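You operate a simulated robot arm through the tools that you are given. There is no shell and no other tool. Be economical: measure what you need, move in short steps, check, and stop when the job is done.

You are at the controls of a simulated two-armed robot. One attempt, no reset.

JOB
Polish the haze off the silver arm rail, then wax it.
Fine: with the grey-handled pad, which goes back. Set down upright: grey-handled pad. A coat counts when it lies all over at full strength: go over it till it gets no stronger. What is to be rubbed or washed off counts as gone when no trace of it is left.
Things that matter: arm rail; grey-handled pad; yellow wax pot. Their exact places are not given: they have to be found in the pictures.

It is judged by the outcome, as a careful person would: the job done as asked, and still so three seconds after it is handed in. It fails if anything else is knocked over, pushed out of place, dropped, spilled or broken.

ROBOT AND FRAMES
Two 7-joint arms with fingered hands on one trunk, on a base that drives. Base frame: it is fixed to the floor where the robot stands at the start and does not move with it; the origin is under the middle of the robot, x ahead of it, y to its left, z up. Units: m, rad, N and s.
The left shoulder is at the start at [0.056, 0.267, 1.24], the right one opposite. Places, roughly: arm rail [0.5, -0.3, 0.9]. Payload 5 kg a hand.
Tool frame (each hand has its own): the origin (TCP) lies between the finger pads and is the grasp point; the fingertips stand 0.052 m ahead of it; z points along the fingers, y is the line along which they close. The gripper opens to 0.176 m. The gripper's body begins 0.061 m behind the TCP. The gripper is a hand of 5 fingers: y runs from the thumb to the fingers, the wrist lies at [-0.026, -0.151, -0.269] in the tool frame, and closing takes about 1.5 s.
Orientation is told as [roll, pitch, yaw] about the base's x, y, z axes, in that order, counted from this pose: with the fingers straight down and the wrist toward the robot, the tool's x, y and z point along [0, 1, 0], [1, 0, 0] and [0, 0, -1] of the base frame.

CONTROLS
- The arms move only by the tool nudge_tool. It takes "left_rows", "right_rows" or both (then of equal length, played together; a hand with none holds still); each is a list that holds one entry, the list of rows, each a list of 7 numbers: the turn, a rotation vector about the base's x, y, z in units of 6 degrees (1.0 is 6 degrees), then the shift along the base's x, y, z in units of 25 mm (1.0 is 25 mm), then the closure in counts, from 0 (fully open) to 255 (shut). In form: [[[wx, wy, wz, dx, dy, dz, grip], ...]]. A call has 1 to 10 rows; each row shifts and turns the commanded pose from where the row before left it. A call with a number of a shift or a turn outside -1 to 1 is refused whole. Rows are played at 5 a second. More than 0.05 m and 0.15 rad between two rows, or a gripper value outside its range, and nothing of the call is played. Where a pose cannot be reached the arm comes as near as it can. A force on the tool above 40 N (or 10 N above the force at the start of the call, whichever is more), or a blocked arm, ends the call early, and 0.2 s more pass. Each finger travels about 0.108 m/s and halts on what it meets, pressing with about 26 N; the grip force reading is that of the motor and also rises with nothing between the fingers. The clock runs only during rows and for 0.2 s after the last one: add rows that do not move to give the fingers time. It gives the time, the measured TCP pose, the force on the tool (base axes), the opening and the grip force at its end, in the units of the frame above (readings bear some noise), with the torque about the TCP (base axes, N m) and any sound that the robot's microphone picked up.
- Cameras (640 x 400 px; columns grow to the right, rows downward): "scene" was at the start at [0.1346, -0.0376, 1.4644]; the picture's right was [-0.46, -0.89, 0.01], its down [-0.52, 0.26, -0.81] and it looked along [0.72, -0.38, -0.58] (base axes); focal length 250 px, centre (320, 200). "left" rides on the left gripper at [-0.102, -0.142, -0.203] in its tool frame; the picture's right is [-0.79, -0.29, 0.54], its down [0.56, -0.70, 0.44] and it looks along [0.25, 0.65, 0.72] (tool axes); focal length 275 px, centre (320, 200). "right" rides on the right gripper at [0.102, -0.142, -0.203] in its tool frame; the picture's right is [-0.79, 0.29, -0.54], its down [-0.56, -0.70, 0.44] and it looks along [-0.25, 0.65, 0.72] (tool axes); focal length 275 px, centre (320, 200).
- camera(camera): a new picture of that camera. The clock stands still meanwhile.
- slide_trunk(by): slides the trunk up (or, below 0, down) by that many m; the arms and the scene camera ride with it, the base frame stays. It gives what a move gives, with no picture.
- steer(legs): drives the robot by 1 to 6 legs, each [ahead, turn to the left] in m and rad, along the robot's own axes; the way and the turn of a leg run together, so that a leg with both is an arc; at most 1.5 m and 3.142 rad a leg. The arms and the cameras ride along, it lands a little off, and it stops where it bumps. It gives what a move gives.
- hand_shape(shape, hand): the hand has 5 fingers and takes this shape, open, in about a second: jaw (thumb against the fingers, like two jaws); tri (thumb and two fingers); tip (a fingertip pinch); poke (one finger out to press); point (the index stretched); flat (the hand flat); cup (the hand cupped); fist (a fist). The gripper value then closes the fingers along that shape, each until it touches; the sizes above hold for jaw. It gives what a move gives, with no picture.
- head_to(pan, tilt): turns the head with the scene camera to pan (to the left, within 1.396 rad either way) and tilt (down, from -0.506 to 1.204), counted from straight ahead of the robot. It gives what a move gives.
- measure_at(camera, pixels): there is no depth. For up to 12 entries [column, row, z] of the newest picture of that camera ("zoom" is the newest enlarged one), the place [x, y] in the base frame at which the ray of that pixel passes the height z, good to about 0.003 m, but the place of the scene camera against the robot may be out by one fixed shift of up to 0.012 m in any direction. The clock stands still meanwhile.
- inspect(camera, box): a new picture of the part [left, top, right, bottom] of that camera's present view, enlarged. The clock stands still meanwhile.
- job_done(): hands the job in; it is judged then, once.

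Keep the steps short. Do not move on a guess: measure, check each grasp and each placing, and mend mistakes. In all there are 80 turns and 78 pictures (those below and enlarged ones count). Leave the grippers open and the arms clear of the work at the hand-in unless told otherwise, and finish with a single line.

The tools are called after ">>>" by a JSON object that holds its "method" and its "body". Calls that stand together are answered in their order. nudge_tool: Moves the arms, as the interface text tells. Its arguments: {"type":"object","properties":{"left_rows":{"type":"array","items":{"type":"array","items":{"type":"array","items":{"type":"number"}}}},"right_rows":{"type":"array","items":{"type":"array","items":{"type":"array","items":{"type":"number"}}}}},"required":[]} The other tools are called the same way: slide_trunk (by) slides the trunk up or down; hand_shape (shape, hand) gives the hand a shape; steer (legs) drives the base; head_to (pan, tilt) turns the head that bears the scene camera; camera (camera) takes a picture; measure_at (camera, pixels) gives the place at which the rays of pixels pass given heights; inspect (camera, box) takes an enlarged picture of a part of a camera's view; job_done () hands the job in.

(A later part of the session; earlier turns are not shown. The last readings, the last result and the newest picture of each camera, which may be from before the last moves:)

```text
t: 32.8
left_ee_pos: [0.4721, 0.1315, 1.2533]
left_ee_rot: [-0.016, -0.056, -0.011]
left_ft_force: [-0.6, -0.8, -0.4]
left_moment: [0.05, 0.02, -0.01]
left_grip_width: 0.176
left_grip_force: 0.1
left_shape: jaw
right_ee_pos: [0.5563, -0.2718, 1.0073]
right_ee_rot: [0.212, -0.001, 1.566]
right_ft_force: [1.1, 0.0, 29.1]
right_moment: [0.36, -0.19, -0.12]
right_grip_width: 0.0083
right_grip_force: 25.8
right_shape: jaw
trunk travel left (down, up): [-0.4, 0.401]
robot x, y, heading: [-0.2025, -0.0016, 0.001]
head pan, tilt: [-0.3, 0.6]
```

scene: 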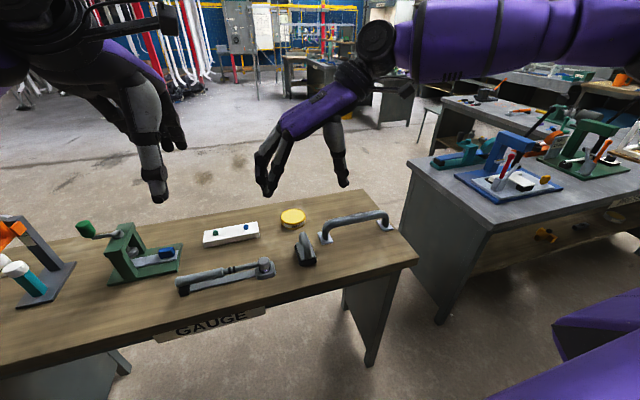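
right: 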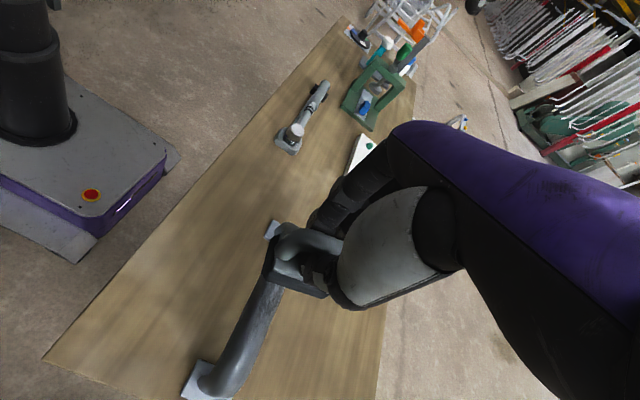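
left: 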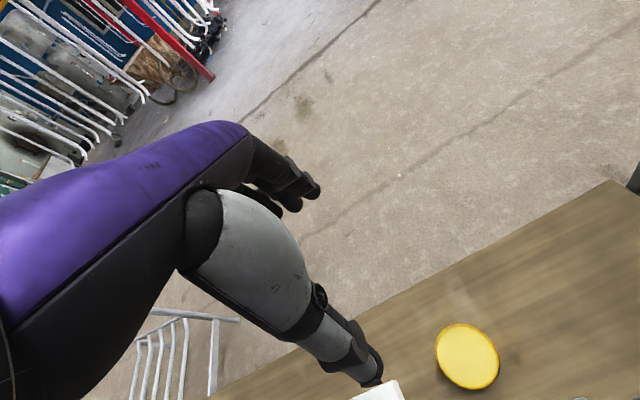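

Force 29 N; I ease off 1.5 mm, tilt to the near side and stroke back.

>>> {"method": "nudge_tool", "body": {"right_rows": [[[0, -1, 0, -0.46, 0, 0.1, 255], [0, -1, 0, -0.46, 0, 0, 255], [0, -1, 0, -0.46, 0, 0, 255], [0, -1, 0, -0.46, 0, -0.07, 255], [0, 0, 0, 0, -1, 0, 255], [0, 0, 0, 0, -1, 0, 255], [0, 0, 0, 0, -1, 0, 255], [0, 0, 0, 0, -1, 0, 255], [0, 0, 0, 0, -1, 0, 255], [0, 0, 0, 0, -1, 0, 255]]]}}

>>> {"method": "nudge_tool", "body": {"right_rows": [[[0, 1, 0, 0.46, 0, 0.5, 255], [0, 1, 0, 0.46, 0, 1, 255], [0, 0, 0, 0, 1, 1, 255], [0, 0, 0, 0, 1, 1, 255], [0, 0, 0, 0, 1, 0, 255], [0, 0, 0, 0, 1, 0, 255], [0, 0, 0, 0, 1, 0, 255], [0, 0, 0, 0, 1, 0, 255], [0, 0, 0, 0, 1, 0, 255], [0, 0, 0, 0, 1, 0, 255]]]}}

>>> {"method": "inspect", "body": {"camera": "right", "box": [180, 200, 380, 399]}}

>>> {"method": "inspect", "body": {"camera": "scene", "box": [310, 190, 400, 246]}}

```text
t: 35.0
left_ee_pos: [0.4712, 0.1321, 1.2546]
left_ee_rot: [-0.016, -0.056, -0.011]
left_ft_force: [-0.5, -0.7, 0.7]
left_moment: [0.12, 0.0, 0.02]
left_grip_width: 0.176
left_grip_force: 0.1
left_shape: jaw
right_ee_pos: [0.5132, -0.4245, 1.008]
right_ee_rot: [-0.209, -0.001, 1.568]
right_ft_force: [-8.6, 5.7, 30.6]
right_moment: [0.81, 0.55, 0.12]
right_grip_width: 0.0076
right_grip_force: 26.2
right_shape: jaw
trunk travel left (down, up): [-0.4, 0.401]
robot x, y, heading: [-0.2027, -0.0001, 0.001]
head pan, tilt: [-0.3, 0.6]
```

```text
t: 37.2
left_ee_pos: [0.475, 0.1324, 1.252]
left_ee_rot: [-0.017, -0.056, -0.01]
left_ft_force: [-0.1, 0.3, -1.6]
left_moment: [-0.13, 0.05, -0.05]
left_grip_width: 0.1756
left_grip_force: 0.0
left_shape: jaw
right_ee_pos: [0.5365, -0.2239, 1.0926]
right_ee_rot: [0.004, -0.001, 1.566]
right_ft_force: [0.0, 0.9, -0.8]
right_moment: [-0.13, 0.02, 0.0]
right_grip_width: 0.0075
right_grip_force: 26.1
right_shape: jaw
trunk travel left (down, up): [-0.4, 0.401]
robot x, y, heading: [-0.2022, 0.0017, -0.004]
head pan, tilt: [-0.3, 0.6]
```

```text
2.01 times, centred on (280, 300) of right
```

zoom: 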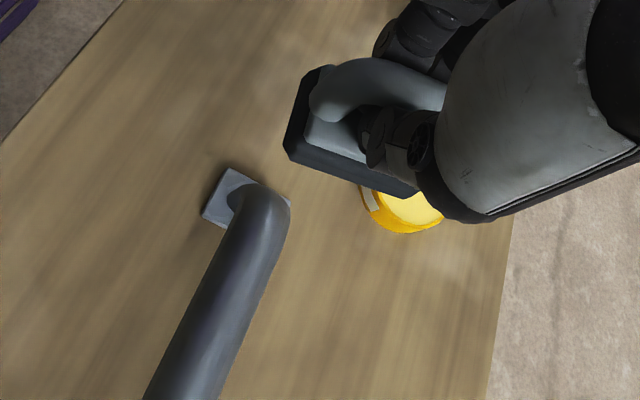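

```text
7.11 times, centred on (355, 218) of scene
```

zoom: 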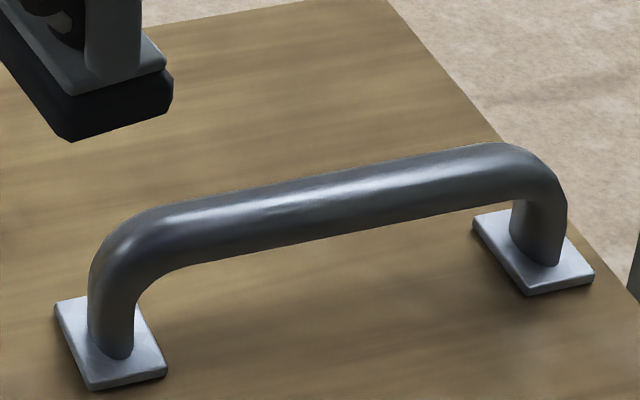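

Nearly clean; there may be a faint mark in the middle. I zoom in further.

>>> {"method": "inspect", "body": {"camera": "scene", "box": [335, 204, 385, 230]}}

>>> {"method": "camera", "body": {"camera": "left"}}

```text
12.80 times, centred on (360, 217) of scene
```

zoom: 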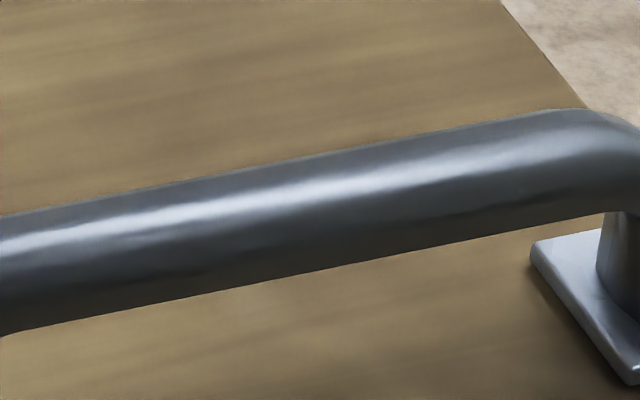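

```text
43 pictures are left
```

left: 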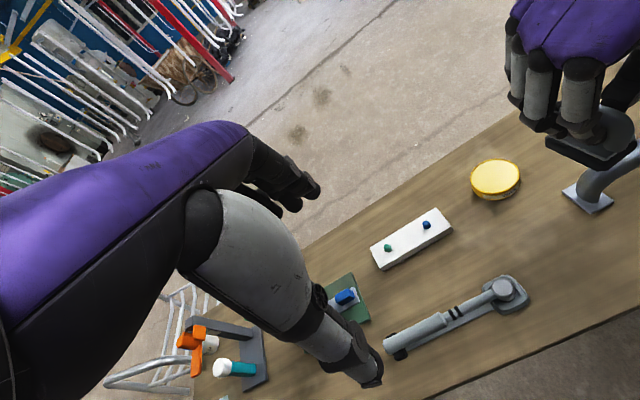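

The front is clean. To check the far side of the bar, I carry the pad to x≈0.74 where the wrist camera looks down on the bar from beyond.

>>> {"method": "nudge_tool", "body": {"right_rows": [[[0, 0, 0, 0.9, -0.33, 0.1, 255], [0, 0, 0, 0.9, -0.33, 0.1, 255], [0, 0, 0, 0.9, -0.33, 0.1, 255], [0, 0, 0, 0.9, -0.33, 0, 255], [0, 0, 0, 0.9, -0.33, 0, 255], [0, 0, 0, 0.9, -0.33, 0, 255], [0, 0, 0, 0.9, -0.33, 0, 255], [0, 0, 0, 0.9, -0.33, 0, 255], [0, 0, 0, 0.9, -0.33, 0, 255], [0, 0, 0, 0, 0, 0, 255]]]}}

>>> {"method": "camera", "body": {"camera": "right"}}

```text
t: 39.4
left_ee_pos: [0.473, 0.1311, 1.2527]
left_ee_rot: [-0.016, -0.054, -0.014]
left_ft_force: [0.8, 0.0, -0.8]
left_moment: [-0.05, -0.03, 0.01]
left_grip_width: 0.1759
left_grip_force: 0.0
left_shape: jaw
right_ee_pos: [0.6697, -0.3204, 1.0988]
right_ee_rot: [-0.002, -0.001, 1.565]
right_ft_force: [0.7, 0.2, -0.8]
right_moment: [-0.07, 0.01, -0.02]
right_grip_width: 0.0076
right_grip_force: 26.3
right_shape: jaw
right hand out of reach, approached as far as the arm can: row 6, 7, 8, 9
trunk travel left (down, up): [-0.4, 0.401]
robot x, y, heading: [-0.2034, -0.0016, -0.003]
head pan, tilt: [-0.3, 0.6]
```

```text
42 pictures are left
```

right: 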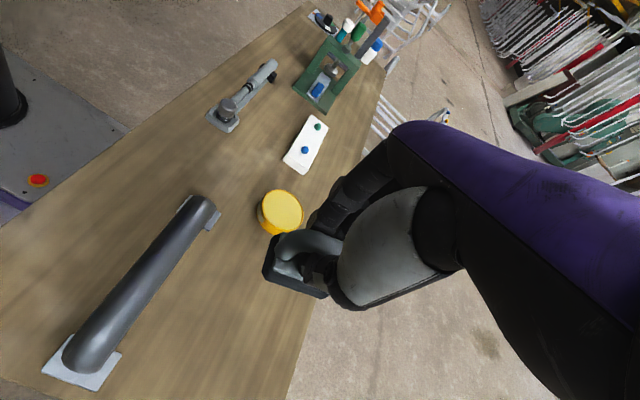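

>>> {"method": "inspect", "body": {"camera": "right", "box": [50, 190, 230, 380]}}

>>> {"method": "measure_at", "body": {"camera": "right", "pixels": [[284, 208, 0.875], [262, 216, 0.875], [303, 213, 0.875], [283, 190, 0.875], [280, 230, 0.875]]}}

```text
2.11 times, centred on (140, 285) of right
```

zoom: 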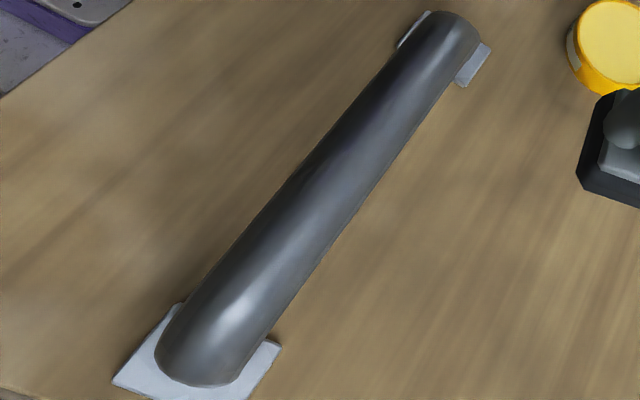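

```text
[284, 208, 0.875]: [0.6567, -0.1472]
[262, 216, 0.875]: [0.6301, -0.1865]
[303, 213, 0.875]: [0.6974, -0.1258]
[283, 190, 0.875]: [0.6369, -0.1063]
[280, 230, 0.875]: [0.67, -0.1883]
```

The bar is clean all along. Next the pot, centre (0.655,-0.147). I move toward it at safe height, then read the position.

>>> {"method": "nudge_tool", "body": {"right_rows": [[[0, 0, 0, -0.5, 1, 0, 255], [0, 0, 0, 0, 1, 0, 255], [0, 0, 0, 0, 1, 0, 255], [0, 0, 0, 0, 1, 0, 255], [0, 0, 0, 0, 1, 0, 255], [0, 0, 0, 0, 1, 0, 255], [0, 0, 0, 0, 0, 0, 255]]]}}

```text
t: 41.0
left_ee_pos: [0.4734, 0.1324, 1.2535]
left_ee_rot: [-0.016, -0.053, -0.012]
left_ft_force: [-0.7, -0.5, 0.0]
left_moment: [0.04, 0.06, 0.01]
left_grip_width: 0.176
left_grip_force: 0.1
left_shape: jaw
right_ee_pos: [0.6131, -0.1965, 1.1008]
right_ee_rot: [0.0, -0.001, 1.565]
right_ft_force: [-0.1, 1.1, -1.6]
right_moment: [0.04, 0.01, -0.01]
right_grip_width: 0.0073
right_grip_force: 26.1
right_shape: jaw
right hand out of reach, approached as far as the arm can: row 2, 3, 4, 5, 6
trunk travel left (down, up): [-0.4, 0.401]
robot x, y, heading: [-0.2042, -0.003, -0.002]
head pan, tilt: [-0.3, 0.6]
```

The pot is out of reach from here in this pose. I drive ahead 0.1 m in two small legs (hand is at a free height).

>>> {"method": "steer", "body": {"legs": [[0.05, 0.0], [0.05, 0.0]]}}

```text
t: 42.7
left_ee_pos: [0.5759, 0.1323, 1.2498]
left_ee_rot: [-0.016, -0.051, -0.01]
left_ft_force: [2.0, -0.2, -1.1]
left_moment: [-0.04, 0.16, -0.07]
left_grip_width: 0.176
left_grip_force: 0.0
left_shape: jaw
right_ee_pos: [0.7161, -0.1978, 1.099]
right_ee_rot: [0.004, -0.004, 1.565]
right_ft_force: [1.5, -0.6, -2.4]
right_moment: [0.06, 0.16, -0.01]
right_grip_width: 0.0074
right_grip_force: 25.4
right_shape: jaw
trunk travel left (down, up): [-0.4, 0.401]
robot x, y, heading: [-0.0981, -0.0025, -0.001]
head pan, tilt: [-0.3, 0.6]
```

>>> {"method": "nudge_tool", "body": {"right_rows": [[[0, 0, 0, -0.8, 0.5, 0, 255], [0, 0, 0, -0.8, 0.5, 0, 255], [0, 0, 0, -0.8, 0.5, 0, 255], [0, 0, 0, 0, 0.5, -0.5, 255], [0, 0, 0, 0, 0, -0.5, 255], [0, 0, 0, 0, 0, 0, 255]]]}}

>>> {"method": "camera", "body": {"camera": "right"}}

>>> {"method": "camera", "body": {"camera": "scene"}}

```text
t: 44.1
left_ee_pos: [0.5623, 0.1249, 1.2618]
left_ee_rot: [-0.036, -0.074, -0.026]
left_ft_force: [2.2, 0.4, -0.2]
left_moment: [-0.09, 0.19, -0.06]
left_grip_width: 0.176
left_grip_force: 0.1
left_shape: jaw
right_ee_pos: [0.6432, -0.1466, 1.0835]
right_ee_rot: [-0.011, -0.001, 1.566]
right_ft_force: [1.7, 0.9, -2.8]
right_moment: [-0.02, 0.22, 0.03]
right_grip_width: 0.0077
right_grip_force: 26.3
right_shape: jaw
trunk travel left (down, up): [-0.4, 0.401]
robot x, y, heading: [-0.1019, 0.0017, -0.003]
head pan, tilt: [-0.3, 0.6]
```

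```text
40 pictures are left
```

right: 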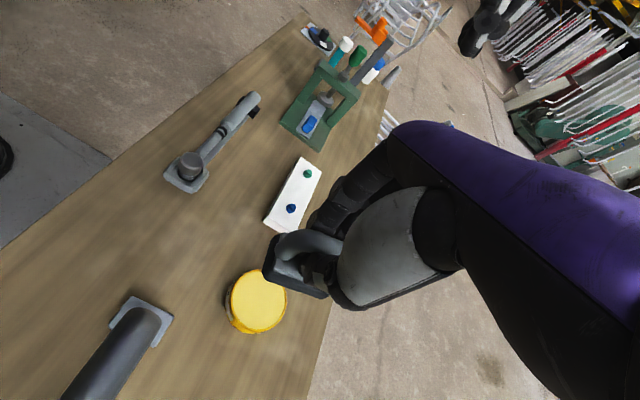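

```text
39 pictures are left
```

scene: 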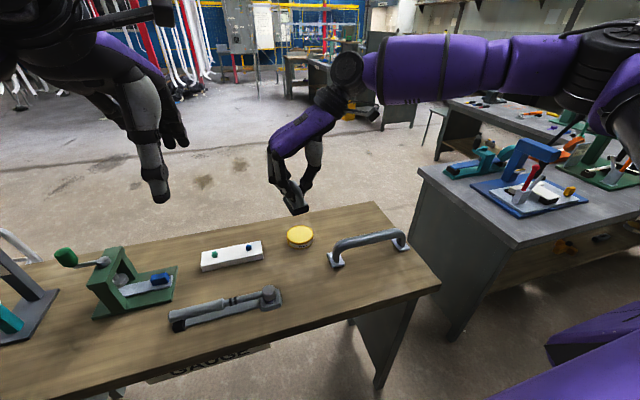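

I re-measure the pot from this view.

>>> {"method": "measure_at", "body": {"camera": "right", "pixels": [[259, 300, 0.875], [231, 303, 0.875], [288, 298, 0.875], [256, 269, 0.875], [259, 334, 0.875], [145, 311, 0.915]]}}

>>> {"method": "inspect", "body": {"camera": "right", "box": [210, 240, 310, 340]}}

>>> {"method": "inspect", "body": {"camera": "scene", "box": [265, 175, 345, 255]}}

```text
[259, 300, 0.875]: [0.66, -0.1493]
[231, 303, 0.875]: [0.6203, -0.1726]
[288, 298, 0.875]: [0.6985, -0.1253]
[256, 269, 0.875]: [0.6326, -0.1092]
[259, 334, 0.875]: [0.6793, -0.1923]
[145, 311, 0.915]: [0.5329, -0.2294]
```

```text
4.00 times, centred on (260, 290) of right
```

zoom: 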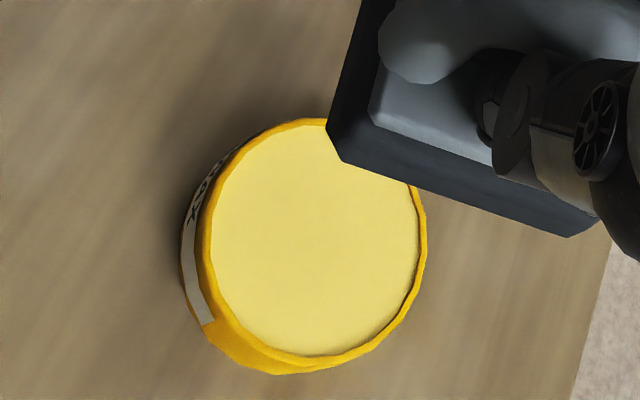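

```text
5.00 times, centred on (305, 215) of scene
```

zoom: 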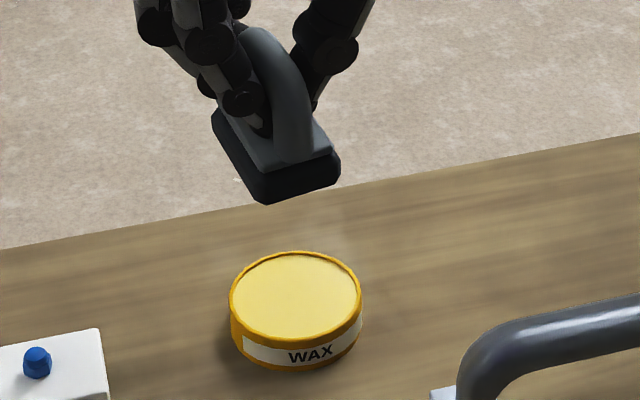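

Wax lies open just below the rim; pot centre (0.659,-0.149). I lower to just above it, then creep.

>>> {"method": "nudge_tool", "body": {"right_rows": [[[0, 0.1, 0, 0.65, -0.1, -0.5, 255], [0, 0, 0, 0, 0, -0.8, 255], [0, 0, 0, 0, 0, -0.8, 255], [0, 0, 0, 0, 0, -0.8, 255], [0, 0, 0, 0, 0, -0.6, 255], [0, 0, 0, 0, 0, 0, 255]]]}}

>>> {"method": "inspect", "body": {"camera": "scene", "box": [265, 195, 345, 260]}}

```text
t: 45.5
left_ee_pos: [0.5598, 0.1241, 1.2644]
left_ee_rot: [-0.034, -0.074, -0.025]
left_ft_force: [0.9, 0.5, 0.5]
left_moment: [0.03, 0.0, 0.03]
left_grip_width: 0.1758
left_grip_force: 0.1
left_shape: jaw
right_ee_pos: [0.6556, -0.1481, 0.999]
right_ee_rot: [-0.002, -0.002, 1.565]
right_ft_force: [-0.7, 0.0, -1.4]
right_moment: [0.01, -0.01, -0.04]
right_grip_width: 0.0075
right_grip_force: 26.3
right_shape: jaw
trunk travel left (down, up): [-0.4, 0.401]
robot x, y, heading: [-0.0963, -0.0025, -0.001]
head pan, tilt: [-0.3, 0.6]
```

```text
6.15 times, centred on (305, 228) of scene
```

zoom: 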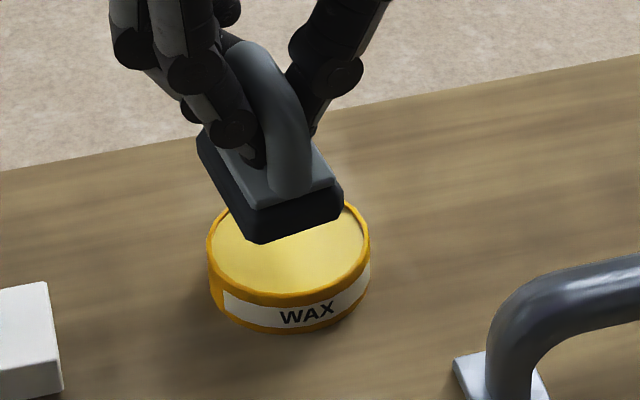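

>>> {"method": "nudge_tool", "body": {"right_rows": [[[0, 0, 0, 0.12, 0, -0.3, 255], [0, 0, 0, 0, 0, -0.3, 255], [0, 0, 0, 0, 0, -0.1, 255], [0, 0, 0, 0, 0, -0.1, 255], [0, 0, 0, 0, 0, -0.1, 255], [0, 0, 0, 0, 0, 0, 255]]]}}

>>> {"method": "inspect", "body": {"camera": "scene", "box": [265, 195, 345, 260]}}

```text
t: 46.9
left_ee_pos: [0.5604, 0.123, 1.2636]
left_ee_rot: [-0.034, -0.074, -0.025]
left_ft_force: [-0.2, 0.3, 0.5]
left_moment: [0.01, 0.02, 0.04]
left_grip_width: 0.176
left_grip_force: 0.1
left_shape: jaw
right_ee_pos: [0.6581, -0.1503, 0.9768]
right_ee_rot: [-0.004, -0.004, 1.565]
right_ft_force: [0.1, -0.1, -1.5]
right_moment: [-0.01, 0.0, -0.01]
right_grip_width: 0.0074
right_grip_force: 26.2
right_shape: jaw
trunk travel left (down, up): [-0.4, 0.401]
robot x, y, heading: [-0.0948, -0.0017, -0.0]
head pan, tilt: [-0.3, 0.6]
```

```text
6.15 times, centred on (305, 228) of scene
```

zoom: 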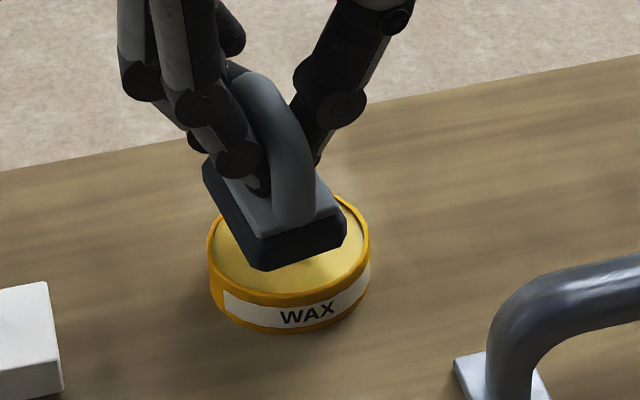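

Sole almost on the wax. I creep down in 1.5 mm steps.

>>> {"method": "nudge_tool", "body": {"right_rows": [[[0, 0, 0, 0, 0, -0.06, 255], [0, 0, 0, 0, 0, -0.06, 255], [0, 0, 0, 0, 0, -0.06, 255], [0, 0, 0, 0, 0, 0, 255]]]}}

```text
t: 47.9
left_ee_pos: [0.5601, 0.1246, 1.2621]
left_ee_rot: [-0.032, -0.076, -0.026]
left_ft_force: [-0.1, -0.4, 0.4]
left_moment: [-0.02, 0.0, 0.03]
left_grip_width: 0.1758
left_grip_force: 0.1
left_shape: jaw
right_ee_pos: [0.657, -0.1503, 0.9734]
right_ee_rot: [-0.004, -0.004, 1.565]
right_ft_force: [-0.1, -0.9, -1.2]
right_moment: [-0.02, 0.02, 0.03]
right_grip_width: 0.0075
right_grip_force: 26.6
right_shape: jaw
trunk travel left (down, up): [-0.4, 0.401]
robot x, y, heading: [-0.1017, -0.0007, -0.001]
head pan, tilt: [-0.3, 0.6]
```

>>> {"method": "nudge_tool", "body": {"right_rows": [[[0, 0, 0, 0, 0, -0.06, 255], [0, 0, 0, 0, 0, -0.06, 255], [0, 0, 0, 0, 0, -0.06, 255], [0, 0, 0, 0, 0, 0, 255]]]}}

>>> {"method": "inspect", "body": {"camera": "scene", "box": [265, 195, 345, 260]}}

```text
t: 48.9
left_ee_pos: [0.561, 0.1251, 1.2622]
left_ee_rot: [-0.034, -0.075, -0.026]
left_ft_force: [-0.3, 0.7, -0.9]
left_moment: [0.0, 0.0, -0.01]
left_grip_width: 0.176
left_grip_force: 0.1
left_shape: jaw
right_ee_pos: [0.6559, -0.1516, 0.9678]
right_ee_rot: [-0.003, -0.004, 1.563]
right_ft_force: [0.5, 0.0, -0.7]
right_moment: [-0.04, 0.05, -0.03]
right_grip_width: 0.0073
right_grip_force: 26.0
right_shape: jaw
right hand out of reach, approached as far as the arm can: row 1
trunk travel left (down, up): [-0.4, 0.401]
robot x, y, heading: [-0.1004, -0.0007, 0.001]
head pan, tilt: [-0.3, 0.6]
```

```text
6.15 times, centred on (305, 228) of scene
```

zoom: 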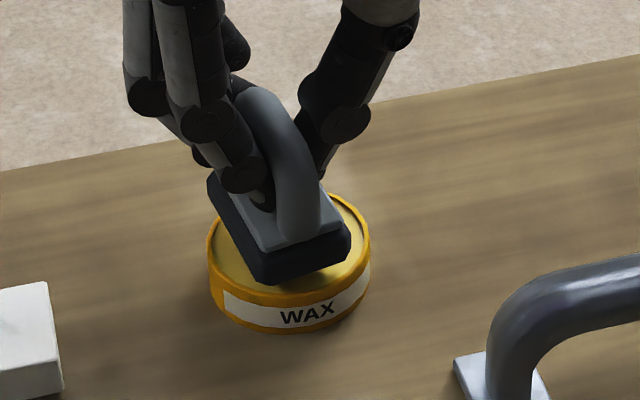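

>>> {"method": "nudge_tool", "body": {"right_rows": [[[0, 0, 0, 0, 0, -0.06, 255], [0, 0, 0, 0, 0, -0.06, 255], [0, 0, 0, 0, 0, -0.06, 255], [0, 0, 0, 0, 0, 0, 255]]]}}

```text
t: 49.9
left_ee_pos: [0.5602, 0.1244, 1.2637]
left_ee_rot: [-0.034, -0.076, -0.026]
left_ft_force: [0.0, 0.2, -0.4]
left_moment: [-0.01, -0.01, 0.0]
left_grip_width: 0.1757
left_grip_force: 0.1
left_shape: jaw
right_ee_pos: [0.6555, -0.1522, 0.9647]
right_ee_rot: [-0.008, -0.005, 1.564]
right_ft_force: [1.2, 0.0, 8.0]
right_moment: [0.13, 0.3, 0.02]
right_grip_width: 0.0074
right_grip_force: 25.7
right_shape: jaw
trunk travel left (down, up): [-0.4, 0.401]
robot x, y, heading: [-0.1003, 0.0014, 0.0]
head pan, tilt: [-0.3, 0.6]
```

Contact at 8 N (sole at 0.871). I hold a moment with a tiny wiggle, then lift.

>>> {"method": "nudge_tool", "body": {"right_rows": [[[0, 0, 0, 0, 0, 0, 255], [0, 0, 0.3, 0, 0, 0, 255], [0, 0, -0.3, 0, 0, 0, 255], [0, 0, 0, 0, 0, 0, 255], [0, 0, 0, 0, 0, 0.4, 255], [0, 0, 0, 0, 0, 1, 255], [0, 0, 0, 0, 0, 1, 255], [0, 0, 0, 0, 0, 1, 255], [0, 0, 0, 0, 0, 1, 255], [0, 0, 0, 0, 0, 0, 255]]]}}

>>> {"method": "inspect", "body": {"camera": "scene", "box": [265, 175, 345, 255]}}

>>> {"method": "inspect", "body": {"camera": "right", "box": [200, 200, 380, 340]}}

```text
t: 52.1
left_ee_pos: [0.5613, 0.1237, 1.2627]
left_ee_rot: [-0.033, -0.074, -0.026]
left_ft_force: [0.5, -0.8, 0.0]
left_moment: [-0.02, 0.02, -0.06]
left_grip_width: 0.1758
left_grip_force: 0.0
left_shape: jaw
right_ee_pos: [0.6539, -0.1554, 1.076]
right_ee_rot: [0.001, -0.002, 1.565]
right_ft_force: [0.5, -0.6, -1.1]
right_moment: [0.03, 0.01, 0.0]
right_grip_width: 0.0073
right_grip_force: 25.7
right_shape: jaw
right hand out of reach, approached as far as the arm can: row 2
trunk travel left (down, up): [-0.4, 0.401]
robot x, y, heading: [-0.0999, 0.0012, -0.003]
head pan, tilt: [-0.3, 0.6]
```

```text
5.00 times, centred on (305, 215) of scene
```

zoom: 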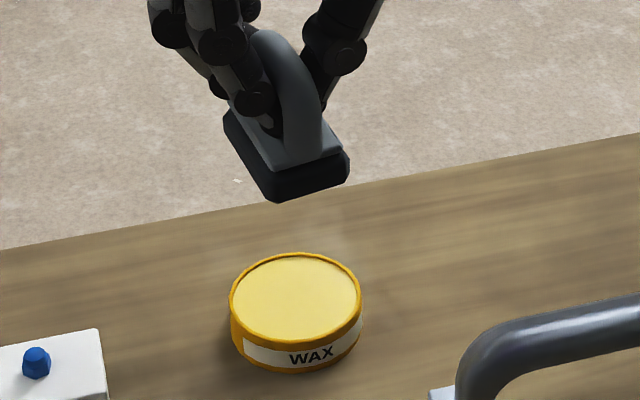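

```text
2.86 times, centred on (290, 270) of right
```

zoom: 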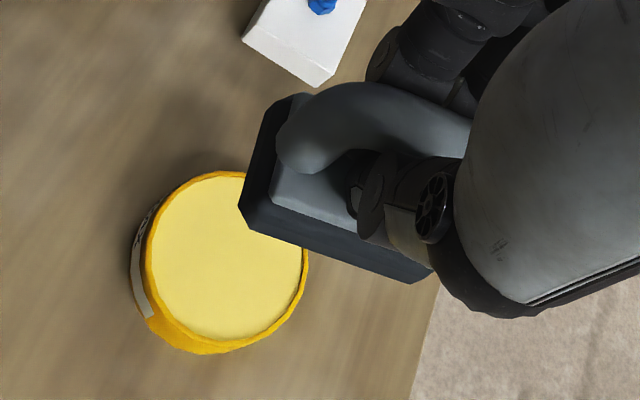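

Pot is in place. I carry the pad over to the bar's middle and lower toward contact.

>>> {"method": "nudge_tool", "body": {"right_rows": [[[0, 0, 0, -0.59, -0.95, 0, 255], [0, 0, 0, -0.59, -0.95, 0, 255], [0, 0, 0, -0.59, -0.95, 0, 255], [0, 0, 0, -0.59, -0.95, 0, 255], [0, 0, 0, -0.59, -0.95, 0, 255], [0, 0, 0, -0.59, -0.95, 0, 255], [0, 0, 0, -0.59, -0.95, 0, 255], [0, 0, 0, -0.59, -0.95, -0.5, 255], [0, 0, 0, 0, 0, -1, 255], [0, 0, 0, 0, 0, -0.5, 255]]]}}

```text
t: 54.3
left_ee_pos: [0.5598, 0.1241, 1.264]
left_ee_rot: [-0.033, -0.077, -0.024]
left_ft_force: [0.0, -1.0, 1.1]
left_moment: [0.08, -0.05, 0.0]
left_grip_width: 0.1759
left_grip_force: 0.0
left_shape: jaw
right_ee_pos: [0.5345, -0.3453, 1.0264]
right_ee_rot: [-0.003, 0.0, 1.567]
right_ft_force: [-0.3, 0.3, 0.0]
right_moment: [0.07, -0.04, -0.05]
right_grip_width: 0.0073
right_grip_force: 25.4
right_shape: jaw
trunk travel left (down, up): [-0.4, 0.401]
robot x, y, heading: [-0.103, -0.0, -0.0]
head pan, tilt: [-0.3, 0.6]
```

>>> {"method": "nudge_tool", "body": {"right_rows": [[[0, 0, 0, 0, 0, -0.4, 255], [0, 0, 0, 0, 0, -0.2, 255], [0, 0, 0, 0, 0, -0.1, 255], [0, 0, 0, 0, 0, -0.06, 255], [0, 0, 0, 0, 0, 0, 255]]]}}

```text
t: 55.5
left_ee_pos: [0.5597, 0.125, 1.2646]
left_ee_rot: [-0.034, -0.076, -0.026]
left_ft_force: [0.7, 0.2, -0.5]
left_moment: [0.0, -0.02, -0.01]
left_grip_width: 0.1758
left_grip_force: 0.1
left_shape: jaw
right_ee_pos: [0.5353, -0.3452, 1.0071]
right_ee_rot: [-0.004, -0.003, 1.563]
right_ft_force: [1.3, -0.9, 15.9]
right_moment: [0.41, 0.06, -0.06]
right_grip_width: 0.0076
right_grip_force: 26.0
right_shape: jaw
trunk travel left (down, up): [-0.4, 0.401]
robot x, y, heading: [-0.1015, -0.0032, -0.003]
head pan, tilt: [-0.3, 0.6]
```

Contact at 16 N. I stroke the bar along y both ways.

>>> {"method": "nudge_tool", "body": {"right_rows": [[[0, 0, 0, 0, 1, 0, 255], [0, 0, 0, 0, 1, 0, 255], [0, 0, 0, 0, 1, 0, 255], [0, 0, 0, 0, -1, 0, 255], [0, 0, 0, 0, -1, 0, 255], [0, 0, 0, 0, -1, 0, 255], [0, 0, 0, 0, -1, 0, 255], [0, 0, 0, 0, -1, 0, 255], [0, 0, 0, 0, -1, 0, 255], [0, 0, 0, 0, 0, 0, 255]]]}}

>>> {"method": "nudge_tool", "body": {"right_rows": [[[0, 0, 0, 0, 1, 0, 255], [0, 0, 0, 0, 1, 0, 255], [0, 0, 0, 0, 1, 0, 255], [0, 0, 0, 0, 1, 0, 255], [0, 0, 0, 0, 1, 0, 255], [0, 0, 0, 0, 1, 0, 255], [0, 0, 0, 0, 0, 0, 255]]]}}

>>> {"method": "inspect", "body": {"camera": "right", "box": [180, 230, 340, 399]}}

>>> {"method": "inspect", "body": {"camera": "scene", "box": [315, 215, 415, 277]}}

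```text
t: 57.7
left_ee_pos: [0.5592, 0.1244, 1.2641]
left_ee_rot: [-0.034, -0.078, -0.027]
left_ft_force: [-1.1, -0.7, 0.8]
left_moment: [-0.03, 0.01, -0.04]
left_grip_width: 0.1758
left_grip_force: 0.0
left_shape: jaw
right_ee_pos: [0.5344, -0.4201, 1.0072]
right_ee_rot: [-0.003, 0.0, 1.566]
right_ft_force: [0.9, 0.1, 16.5]
right_moment: [0.42, 0.28, -0.06]
right_grip_width: 0.0075
right_grip_force: 26.2
right_shape: jaw
trunk travel left (down, up): [-0.4, 0.401]
robot x, y, heading: [-0.1029, -0.0015, 0.0]
head pan, tilt: [-0.3, 0.6]
```

```text
t: 59.3
left_ee_pos: [0.5596, 0.1239, 1.2646]
left_ee_rot: [-0.032, -0.076, -0.025]
left_ft_force: [0.1, 0.1, 0.4]
left_moment: [0.0, 0.01, 0.0]
left_grip_width: 0.1758
left_grip_force: 0.0
left_shape: jaw
right_ee_pos: [0.5341, -0.2697, 1.0087]
right_ee_rot: [-0.001, -0.005, 1.564]
right_ft_force: [0.5, -1.3, 24.0]
right_moment: [0.02, 0.34, 0.07]
right_grip_width: 0.0075
right_grip_force: 26.3
right_shape: jaw
trunk travel left (down, up): [-0.4, 0.401]
robot x, y, heading: [-0.1018, -0.0004, -0.004]
head pan, tilt: [-0.3, 0.6]
```

```text
2.37 times, centred on (260, 314) of right
```

zoom: 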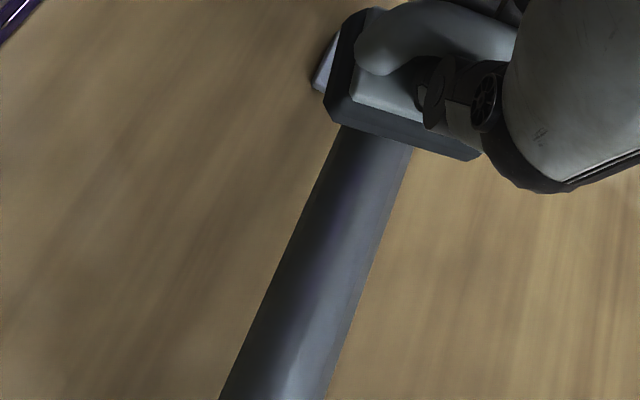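

```text
6.40 times, centred on (365, 246) of scene
```

zoom: 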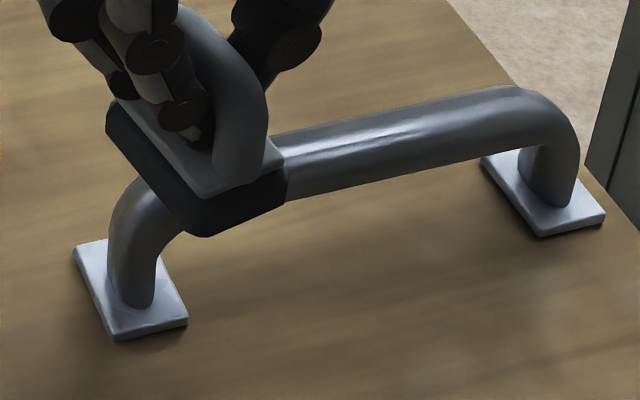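

I zoom to look for the wax film.

>>> {"method": "inspect", "body": {"camera": "scene", "box": [355, 222, 405, 254]}}

>>> {"method": "inspect", "body": {"camera": "right", "box": [220, 275, 300, 340]}}

```text
12.50 times, centred on (380, 238) of scene
```

zoom: 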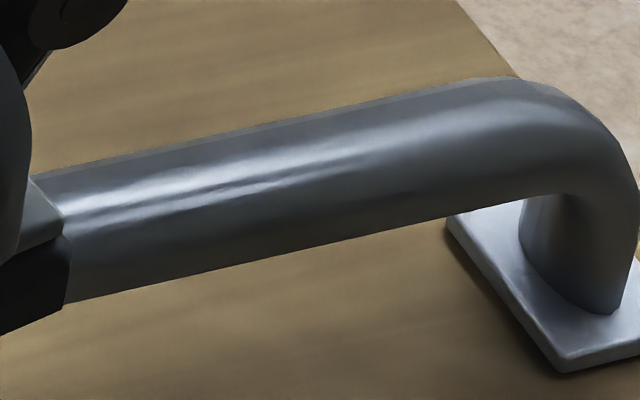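

```text
6.15 times, centred on (260, 308) of right
```

zoom: 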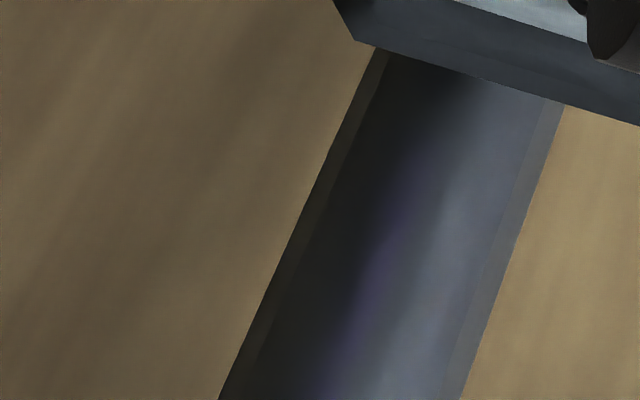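

A thin translucent film now shows along the bar's edges: the wax is going on. I continue with strokes tilted to the far and near side.

>>> {"method": "nudge_tool", "body": {"right_rows": [[[0, 1, 0, 0.46, 0, 0, 255], [0, 1, 0, 0.46, 0, -0.05, 255], [0, 0, 0, 0, -1, 0, 255], [0, 0, 0, 0, -1, 0, 255], [0, 0, 0, 0, -1, 0, 255], [0, 0, 0, 0, -1, 0, 255], [0, 0, 0, 0, -1, 0, 255], [0, 0, 0, 0, -1, 0, 255], [0, 0, 0, 0, 0, 0, 255]]]}}

>>> {"method": "nudge_tool", "body": {"right_rows": [[[0, -1, 0, -0.46, 0, 0.03, 255], [0, -1, 0, -0.46, 0, 0, 255], [0, -1, 0, -0.46, 0, 0, 255], [0, -1, 0, -0.46, 0, -0.05, 255], [0, 0, 0, 0, 1, 0, 255], [0, 0, 0, 0, 1, 0, 255], [0, 0, 0, 0, 1, 0, 255], [0, 0, 0, 0, 1, 0, 255], [0, 0, 0, 0, 1, 0, 255], [0, 0, 0, 0, 1, 0, 255]]]}}

>>> {"method": "inspect", "body": {"camera": "scene", "box": [355, 222, 405, 254]}}

>>> {"method": "inspect", "body": {"camera": "right", "box": [220, 275, 300, 340]}}

```text
t: 61.3
left_ee_pos: [0.5593, 0.1261, 1.2638]
left_ee_rot: [-0.034, -0.075, -0.025]
left_ft_force: [0.2, 0.0, 0.0]
left_moment: [-0.02, -0.01, -0.03]
left_grip_width: 0.1758
left_grip_force: 0.0
left_shape: jaw
right_ee_pos: [0.5546, -0.4199, 1.0079]
right_ee_rot: [0.208, 0.001, 1.566]
right_ft_force: [-0.6, 4.8, 27.2]
right_moment: [0.56, 0.06, 0.03]
right_grip_width: 0.0083
right_grip_force: 26.1
right_shape: jaw
trunk travel left (down, up): [-0.4, 0.401]
robot x, y, heading: [-0.1023, -0.0015, 0.0]
head pan, tilt: [-0.3, 0.6]
```

```text
t: 62.3
left_ee_pos: [0.542, 0.1167, 1.275]
left_ee_rot: [-0.052, -0.102, -0.039]
left_ft_force: [-4.3, -1.8, 0.4]
left_moment: [0.2, -0.38, 0.13]
left_grip_width: 0.176
left_grip_force: 0.2
left_shape: jaw
right_ee_pos: [0.4975, -0.4186, 1.0152]
right_ee_rot: [-0.227, -0.005, 1.564]
right_ft_force: [-2.7, -2.2, 0.5]
right_moment: [0.2, -0.29, -0.01]
right_grip_width: 0.0076
right_grip_force: 25.9
right_shape: jaw
trunk travel left (down, up): [-0.4, 0.401]
robot x, y, heading: [-0.0999, -0.0007, 0.001]
head pan, tilt: [-0.3, 0.6]
stopped in row 5 (right hand): the force on the tool passed its limit at 44 N (the readings are from after the stop); the commanded pose is now the measured one
```

```text
12.50 times, centred on (380, 238) of scene
```

zoom: 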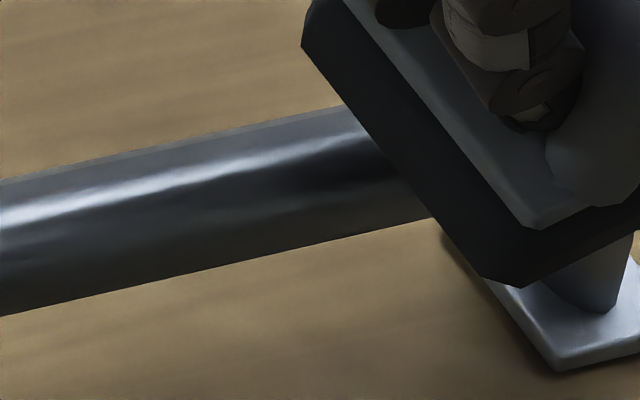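

```text
6.15 times, centred on (260, 308) of right
```

zoom: 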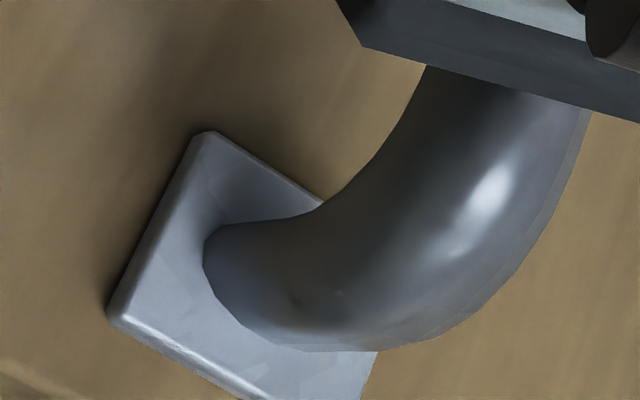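

The force limit stopped the stroke and the hand sprang back a little; grip unchanged. I lift, level and look at the whole rail.

>>> {"method": "nudge_tool", "body": {"right_rows": [[[0, 0, 0, 0, 0, 0.8, 255], [0, 0, 0, 0, 0, 0.8, 255], [0, 1, 0, 0.3, 0, 0.4, 255], [0, 1, 0, 0.5, 0, 0.4, 255], [0, 0.1, 0, 0.5, 0.7, 0, 255], [0, 0, 0, 0, 1, 0, 255], [0, 0, 0, 0, 1, 0, 255], [0, 0, 0, 0, 1, 0, 255], [0, 0, 0, 0, 1, 0, 255], [0, 0, 0, 0, 1, 0, 255]]]}}

>>> {"method": "inspect", "body": {"camera": "scene", "box": [315, 205, 415, 275]}}

>>> {"method": "inspect", "body": {"camera": "right", "box": [150, 220, 330, 399]}}

```text
t: 64.5
left_ee_pos: [0.5457, 0.1177, 1.2723]
left_ee_rot: [-0.052, -0.099, -0.04]
left_ft_force: [-0.1, -0.1, -0.2]
left_moment: [-0.05, 0.01, -0.03]
left_grip_width: 0.1759
left_grip_force: 0.0
left_shape: jaw
right_ee_pos: [0.5303, -0.2736, 1.0753]
right_ee_rot: [-0.003, -0.001, 1.563]
right_ft_force: [0.1, 0.3, -1.2]
right_moment: [-0.03, 0.01, 0.02]
right_grip_width: 0.0075
right_grip_force: 26.4
right_shape: jaw
trunk travel left (down, up): [-0.4, 0.401]
robot x, y, heading: [-0.1014, -0.0004, -0.002]
head pan, tilt: [-0.3, 0.6]
```

```text
5.71 times, centred on (365, 240) of scene
```

zoom: 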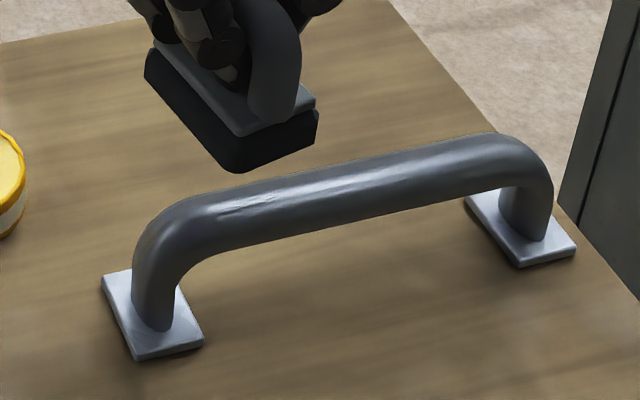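

```text
2.23 times, centred on (240, 310) of right
```

zoom: 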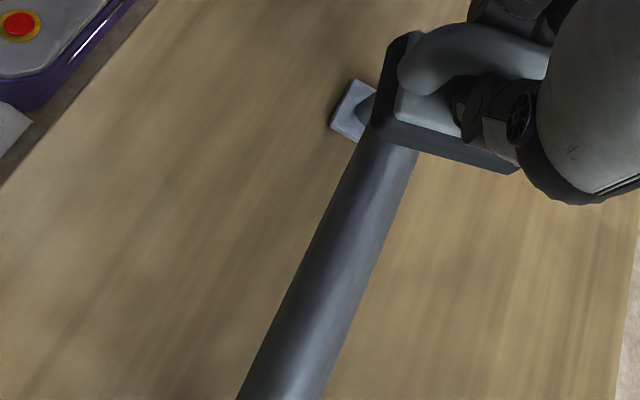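

I zoom into the left part of the bar where I see streaks.

>>> {"method": "inspect", "body": {"camera": "scene", "box": [335, 225, 385, 257]}}

>>> {"method": "inspect", "body": {"camera": "scene", "box": [365, 220, 415, 252]}}

```text
12.50 times, centred on (360, 241) of scene
```

zoom: 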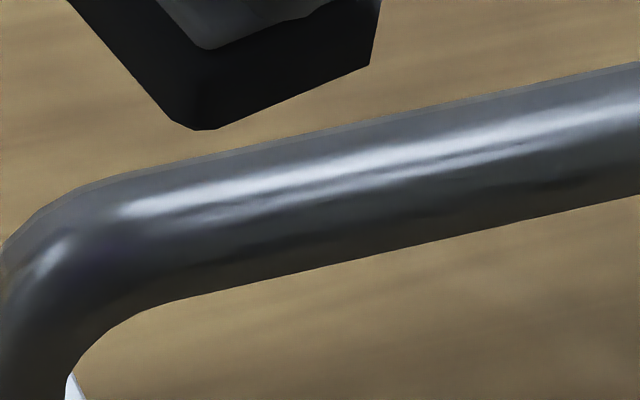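

```text
12.50 times, centred on (390, 236) of scene
```

zoom: 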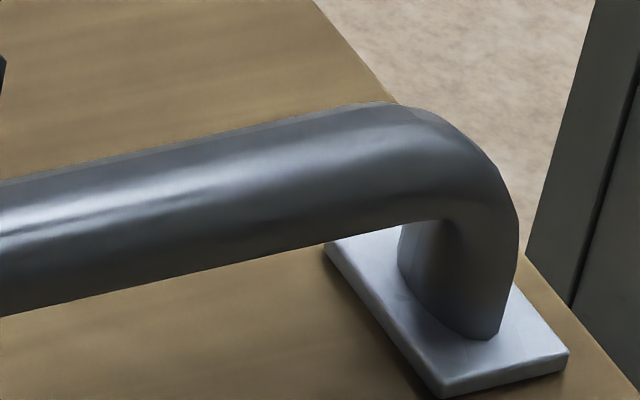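

A thin film lies over the bar. To make sure of full strength I reload: back to the pot.

>>> {"method": "nudge_tool", "body": {"right_rows": [[[0, 0, 0, 0.84, 0.81, 0, 255], [0, 0, 0, 0.84, 0.81, 0, 255], [0, 0, 0, 0.84, 0.81, 0, 255], [0, 0, 0, 0.84, 0.81, 0, 255], [0, 0, 0, 0.84, 0.81, 0, 255], [0, 0, 0, 0.84, 0.81, 0, 255], [0, 0, 0, 0, 0, -1, 255], [0, 0, 0, 0, 0, -1, 255], [0, 0, 0, 0, 0, -1, 255], [0, 0, 0, 0, 0, -0.5, 255]]]}}

>>> {"method": "nudge_tool", "body": {"right_rows": [[[0, 0, 0, 0, 0, -0.2, 255], [0, 0, 0, 0, 0, -0.2, 255], [0, 0, 0, 0, 0, -0.1, 255], [0, 0, 0, 0, 0, -0.1, 255], [0, 0, 0, 0, 0, 0, 255]]]}}

```text
t: 66.7
left_ee_pos: [0.5464, 0.1171, 1.273]
left_ee_rot: [-0.053, -0.096, -0.038]
left_ft_force: [0.3, -0.9, 0.5]
left_moment: [-0.04, 0.02, -0.03]
left_grip_width: 0.1758
left_grip_force: 0.2
left_shape: jaw
right_ee_pos: [0.6572, -0.1524, 0.9851]
right_ee_rot: [-0.003, -0.001, 1.563]
right_ft_force: [1.3, 0.9, -1.1]
right_moment: [-0.05, 0.02, -0.03]
right_grip_width: 0.0075
right_grip_force: 25.4
right_shape: jaw
trunk travel left (down, up): [-0.4, 0.401]
robot x, y, heading: [-0.1012, -0.001, -0.001]
head pan, tilt: [-0.3, 0.6]
```

```text
t: 67.9
left_ee_pos: [0.5453, 0.1176, 1.273]
left_ee_rot: [-0.054, -0.098, -0.04]
left_ft_force: [-0.3, 0.4, -0.7]
left_moment: [0.01, 0.0, -0.01]
left_grip_width: 0.1761
left_grip_force: 0.0
left_shape: jaw
right_ee_pos: [0.6567, -0.1519, 0.9714]
right_ee_rot: [-0.003, -0.002, 1.565]
right_ft_force: [0.0, 0.2, -0.6]
right_moment: [-0.03, 0.03, 0.01]
right_grip_width: 0.0075
right_grip_force: 25.8
right_shape: jaw
trunk travel left (down, up): [-0.4, 0.401]
robot x, y, heading: [-0.1008, 0.0014, -0.001]
head pan, tilt: [-0.3, 0.6]
```

Another 7 mm to contact, slowly.

>>> {"method": "nudge_tool", "body": {"right_rows": [[[0, 0, 0, 0, 0, -0.1, 255], [0, 0, 0, 0, 0, -0.1, 255], [0, 0, 0, 0, 0, -0.08, 255], [0, 0, 0, 0, 0, 0, 255], [0, 0, 0, 0, 0, 0, 255]]]}}

```text
t: 69.1
left_ee_pos: [0.5455, 0.1166, 1.2749]
left_ee_rot: [-0.052, -0.098, -0.041]
left_ft_force: [-0.1, -0.6, 0.4]
left_moment: [-0.01, -0.01, 0.03]
left_grip_width: 0.176
left_grip_force: 0.1
left_shape: jaw
right_ee_pos: [0.657, -0.1528, 0.9659]
right_ee_rot: [-0.002, -0.002, 1.564]
right_ft_force: [0.9, -0.2, 7.2]
right_moment: [0.2, 0.28, 0.0]
right_grip_width: 0.0075
right_grip_force: 25.8
right_shape: jaw
trunk travel left (down, up): [-0.4, 0.401]
robot x, y, heading: [-0.1052, 0.0006, -0.004]
head pan, tilt: [-0.3, 0.6]
```

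Loaded at 7 N. I lift and carry back over the bar.

>>> {"method": "nudge_tool", "body": {"right_rows": [[[0, 0, 0, 0, 0, 0, 255], [0, 0, 0, 0, 0, 0.4, 255], [0, 0, 0, 0, 0, 1, 255], [0, 0, 0, 0, 0, 1, 255], [0, 0, 0, 0, 0, 1, 255], [0, 0, 0, 0, 0, 1, 255], [0, 0, 0, -0.7, -0.9, 0, 255], [0, 0, 0, -0.7, -0.9, 0, 255], [0, 0, 0, -0.7, -0.9, 0, 255], [0, 0, 0, -0.7, -0.9, 0, 255]]]}}

>>> {"method": "nudge_tool", "body": {"right_rows": [[[0, 0, 0, -0.7, -1, 0, 255], [0, 0, 0, -0.7, -1, 0, 255], [0, 0, 0, -0.7, -1, 0, 255], [0, 0, 0, 0, -1, -0.5, 255], [0, 0, 0, 0, 0, -1, 255], [0, 0, 0, 0, 0, -0.8, 255], [0, 0, 0, 0, 0, 0, 255]]]}}

```text
t: 71.3
left_ee_pos: [0.5456, 0.1164, 1.2745]
left_ee_rot: [-0.05, -0.096, -0.039]
left_ft_force: [-0.9, 0.3, 0.2]
left_moment: [0.09, -0.11, 0.0]
left_grip_width: 0.1757
left_grip_force: 0.2
left_shape: jaw
right_ee_pos: [0.5855, -0.244, 1.0748]
right_ee_rot: [-0.004, -0.005, 1.563]
right_ft_force: [-0.8, 0.2, -0.1]
right_moment: [-0.04, -0.06, -0.01]
right_grip_width: 0.0074
right_grip_force: 26.0
right_shape: jaw
trunk travel left (down, up): [-0.4, 0.401]
robot x, y, heading: [-0.1033, 0.0, -0.001]
head pan, tilt: [-0.3, 0.6]
```

```text
t: 72.9
left_ee_pos: [0.5461, 0.1176, 1.2745]
left_ee_rot: [-0.054, -0.097, -0.041]
left_ft_force: [0.0, 0.1, -0.4]
left_moment: [-0.01, -0.03, 0.02]
left_grip_width: 0.1761
left_grip_force: 0.0
left_shape: jaw
right_ee_pos: [0.5339, -0.3414, 1.0163]
right_ee_rot: [-0.005, -0.001, 1.566]
right_ft_force: [-0.1, 0.9, -0.5]
right_moment: [-0.06, -0.02, 0.01]
right_grip_width: 0.0072
right_grip_force: 26.1
right_shape: jaw
trunk travel left (down, up): [-0.4, 0.401]
robot x, y, heading: [-0.1016, -0.0022, -0.005]
head pan, tilt: [-0.3, 0.6]
```

>>> {"method": "nudge_tool", "body": {"right_rows": [[[0, 0, 0, 0, 0, -0.25, 255], [0, 0, 0, 0, 0, -0.12, 255], [0, 0, 0, 0, 1, 0, 255], [0, 0, 0, 0, 1, 0, 255], [0, 0, 0, 0, 0.9, 0, 255], [0, 0, 0, 0, -0.9, 0, 255], [0, 0, 0, 0, -1, 0, 255], [0, 0, 0, 0, -1, 0, 255], [0, 0, 0, 0, -1, 0, 255], [0, 0, 0, 0, -1, 0, 255]]]}}

>>> {"method": "nudge_tool", "body": {"right_rows": [[[0, 0, 0, 0, -1, 0, 255], [0, 0, 0, 0, -0.3, 0, 255], [0, 0, 0, 0, 0.3, 0, 255], [0, 0, 0, 0, 1, 0, 255], [0, 0, 0, 0, 1, 0, 255], [0, 0, 0, 0, 1, 0, 255], [0, 0, 0, 0, 1, 0, 255], [0, 0, 0, 0, 1, 0, 255], [0, 0, 0, 0, 1, 0, 255], [0, 0, 0, 0, 0, 0, 255]]]}}

```text
t: 75.1
left_ee_pos: [0.5449, 0.1176, 1.2731]
left_ee_rot: [-0.05, -0.098, -0.039]
left_ft_force: [-1.3, -1.5, 0.8]
left_moment: [0.2, -0.04, 0.06]
left_grip_width: 0.176
left_grip_force: 0.1
left_shape: jaw
right_ee_pos: [0.5346, -0.3918, 1.0074]
right_ee_rot: [-0.004, -0.004, 1.563]
right_ft_force: [0.9, 1.7, 6.8]
right_moment: [0.38, 0.0, -0.07]
right_grip_width: 0.0075
right_grip_force: 25.8
right_shape: jaw
trunk travel left (down, up): [-0.4, 0.401]
robot x, y, heading: [-0.1012, -0.0011, 0.0]
head pan, tilt: [-0.3, 0.6]
```

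```text
t: 77.3
left_ee_pos: [0.5448, 0.1167, 1.2743]
left_ee_rot: [-0.052, -0.098, -0.041]
left_ft_force: [-0.2, -0.6, 0.3]
left_moment: [0.03, 0.0, 0.01]
left_grip_width: 0.1762
left_grip_force: 0.0
left_shape: jaw
right_ee_pos: [0.5347, -0.266, 1.0073]
right_ee_rot: [-0.003, -0.005, 1.564]
right_ft_force: [0.2, 0.8, 9.0]
right_moment: [0.24, 0.18, 0.04]
right_grip_width: 0.0073
right_grip_force: 26.4
right_shape: jaw
trunk travel left (down, up): [-0.4, 0.401]
robot x, y, heading: [-0.1018, -0.0021, -0.001]
head pan, tilt: [-0.3, 0.6]
```

Now strokes tilted to the far side, then the near side, with a little less pressure.

>>> {"method": "nudge_tool", "body": {"right_rows": [[[0, 1, 0, 0.46, 0, 0, 255], [0, 1, 0, 0.46, 0, 0, 255], [0, 0, 0, 0, -1, 0, 255], [0, 0, 0, 0, -1, 0, 255], [0, 0, 0, 0, -1, 0, 255], [0, 0, 0, 0, -1, 0, 255], [0, 0, 0, 0, -1, 0, 255], [0, 0, 0, 0, -1, 0, 255], [0, 0, 0, 0, 0, 0, 255]]]}}

>>> {"method": "nudge_tool", "body": {"right_rows": [[[0, -1, 0, -0.46, 0.2, 0.08, 255], [0, -1, 0, -0.46, 0, 0, 255], [0, -1, 0, -0.46, 0, 0.03, 255], [0, -1, 0, -0.46, 0, -0.05, 255], [0, 0, 0, 0, 0.8, 0, 255], [0, 0, 0, 0, 1, 0, 255], [0, 0, 0, 0, 1, 0, 255], [0, 0, 0, 0, 1, 0, 255], [0, 0, 0, 0, 1, 0, 255], [0, 0, 0, 0, 1, 0, 255]]]}}

```text
t: 79.3
left_ee_pos: [0.545, 0.1172, 1.2734]
left_ee_rot: [-0.052, -0.096, -0.041]
left_ft_force: [-0.4, -0.5, 0.0]
left_moment: [0.03, -0.02, -0.01]
left_grip_width: 0.1759
left_grip_force: 0.0
left_shape: jaw
right_ee_pos: [0.5566, -0.4173, 1.0078]
right_ee_rot: [0.205, -0.001, 1.564]
right_ft_force: [-1.6, 0.5, 4.7]
right_moment: [0.15, -0.02, 0.03]
right_grip_width: 0.0074
right_grip_force: 25.9
right_shape: jaw
trunk travel left (down, up): [-0.4, 0.401]
robot x, y, heading: [-0.1025, -0.0021, -0.0]
head pan, tilt: [-0.3, 0.6]
```

```text
t: 81.5
left_ee_pos: [0.5463, 0.1176, 1.2732]
left_ee_rot: [-0.053, -0.097, -0.04]
left_ft_force: [1.5, 0.6, -0.7]
left_moment: [-0.08, -0.02, 0.05]
left_grip_width: 0.1759
left_grip_force: 0.1
left_shape: jaw
right_ee_pos: [0.5117, -0.2683, 1.0107]
right_ee_rot: [-0.213, -0.004, 1.565]
right_ft_force: [-0.3, 0.5, -1.5]
right_moment: [-0.04, 0.0, 0.01]
right_grip_width: 0.0075
right_grip_force: 26.2
right_shape: jaw
trunk travel left (down, up): [-0.4, 0.401]
robot x, y, heading: [-0.0986, -0.0016, -0.003]
head pan, tilt: [-0.3, 0.6]
```

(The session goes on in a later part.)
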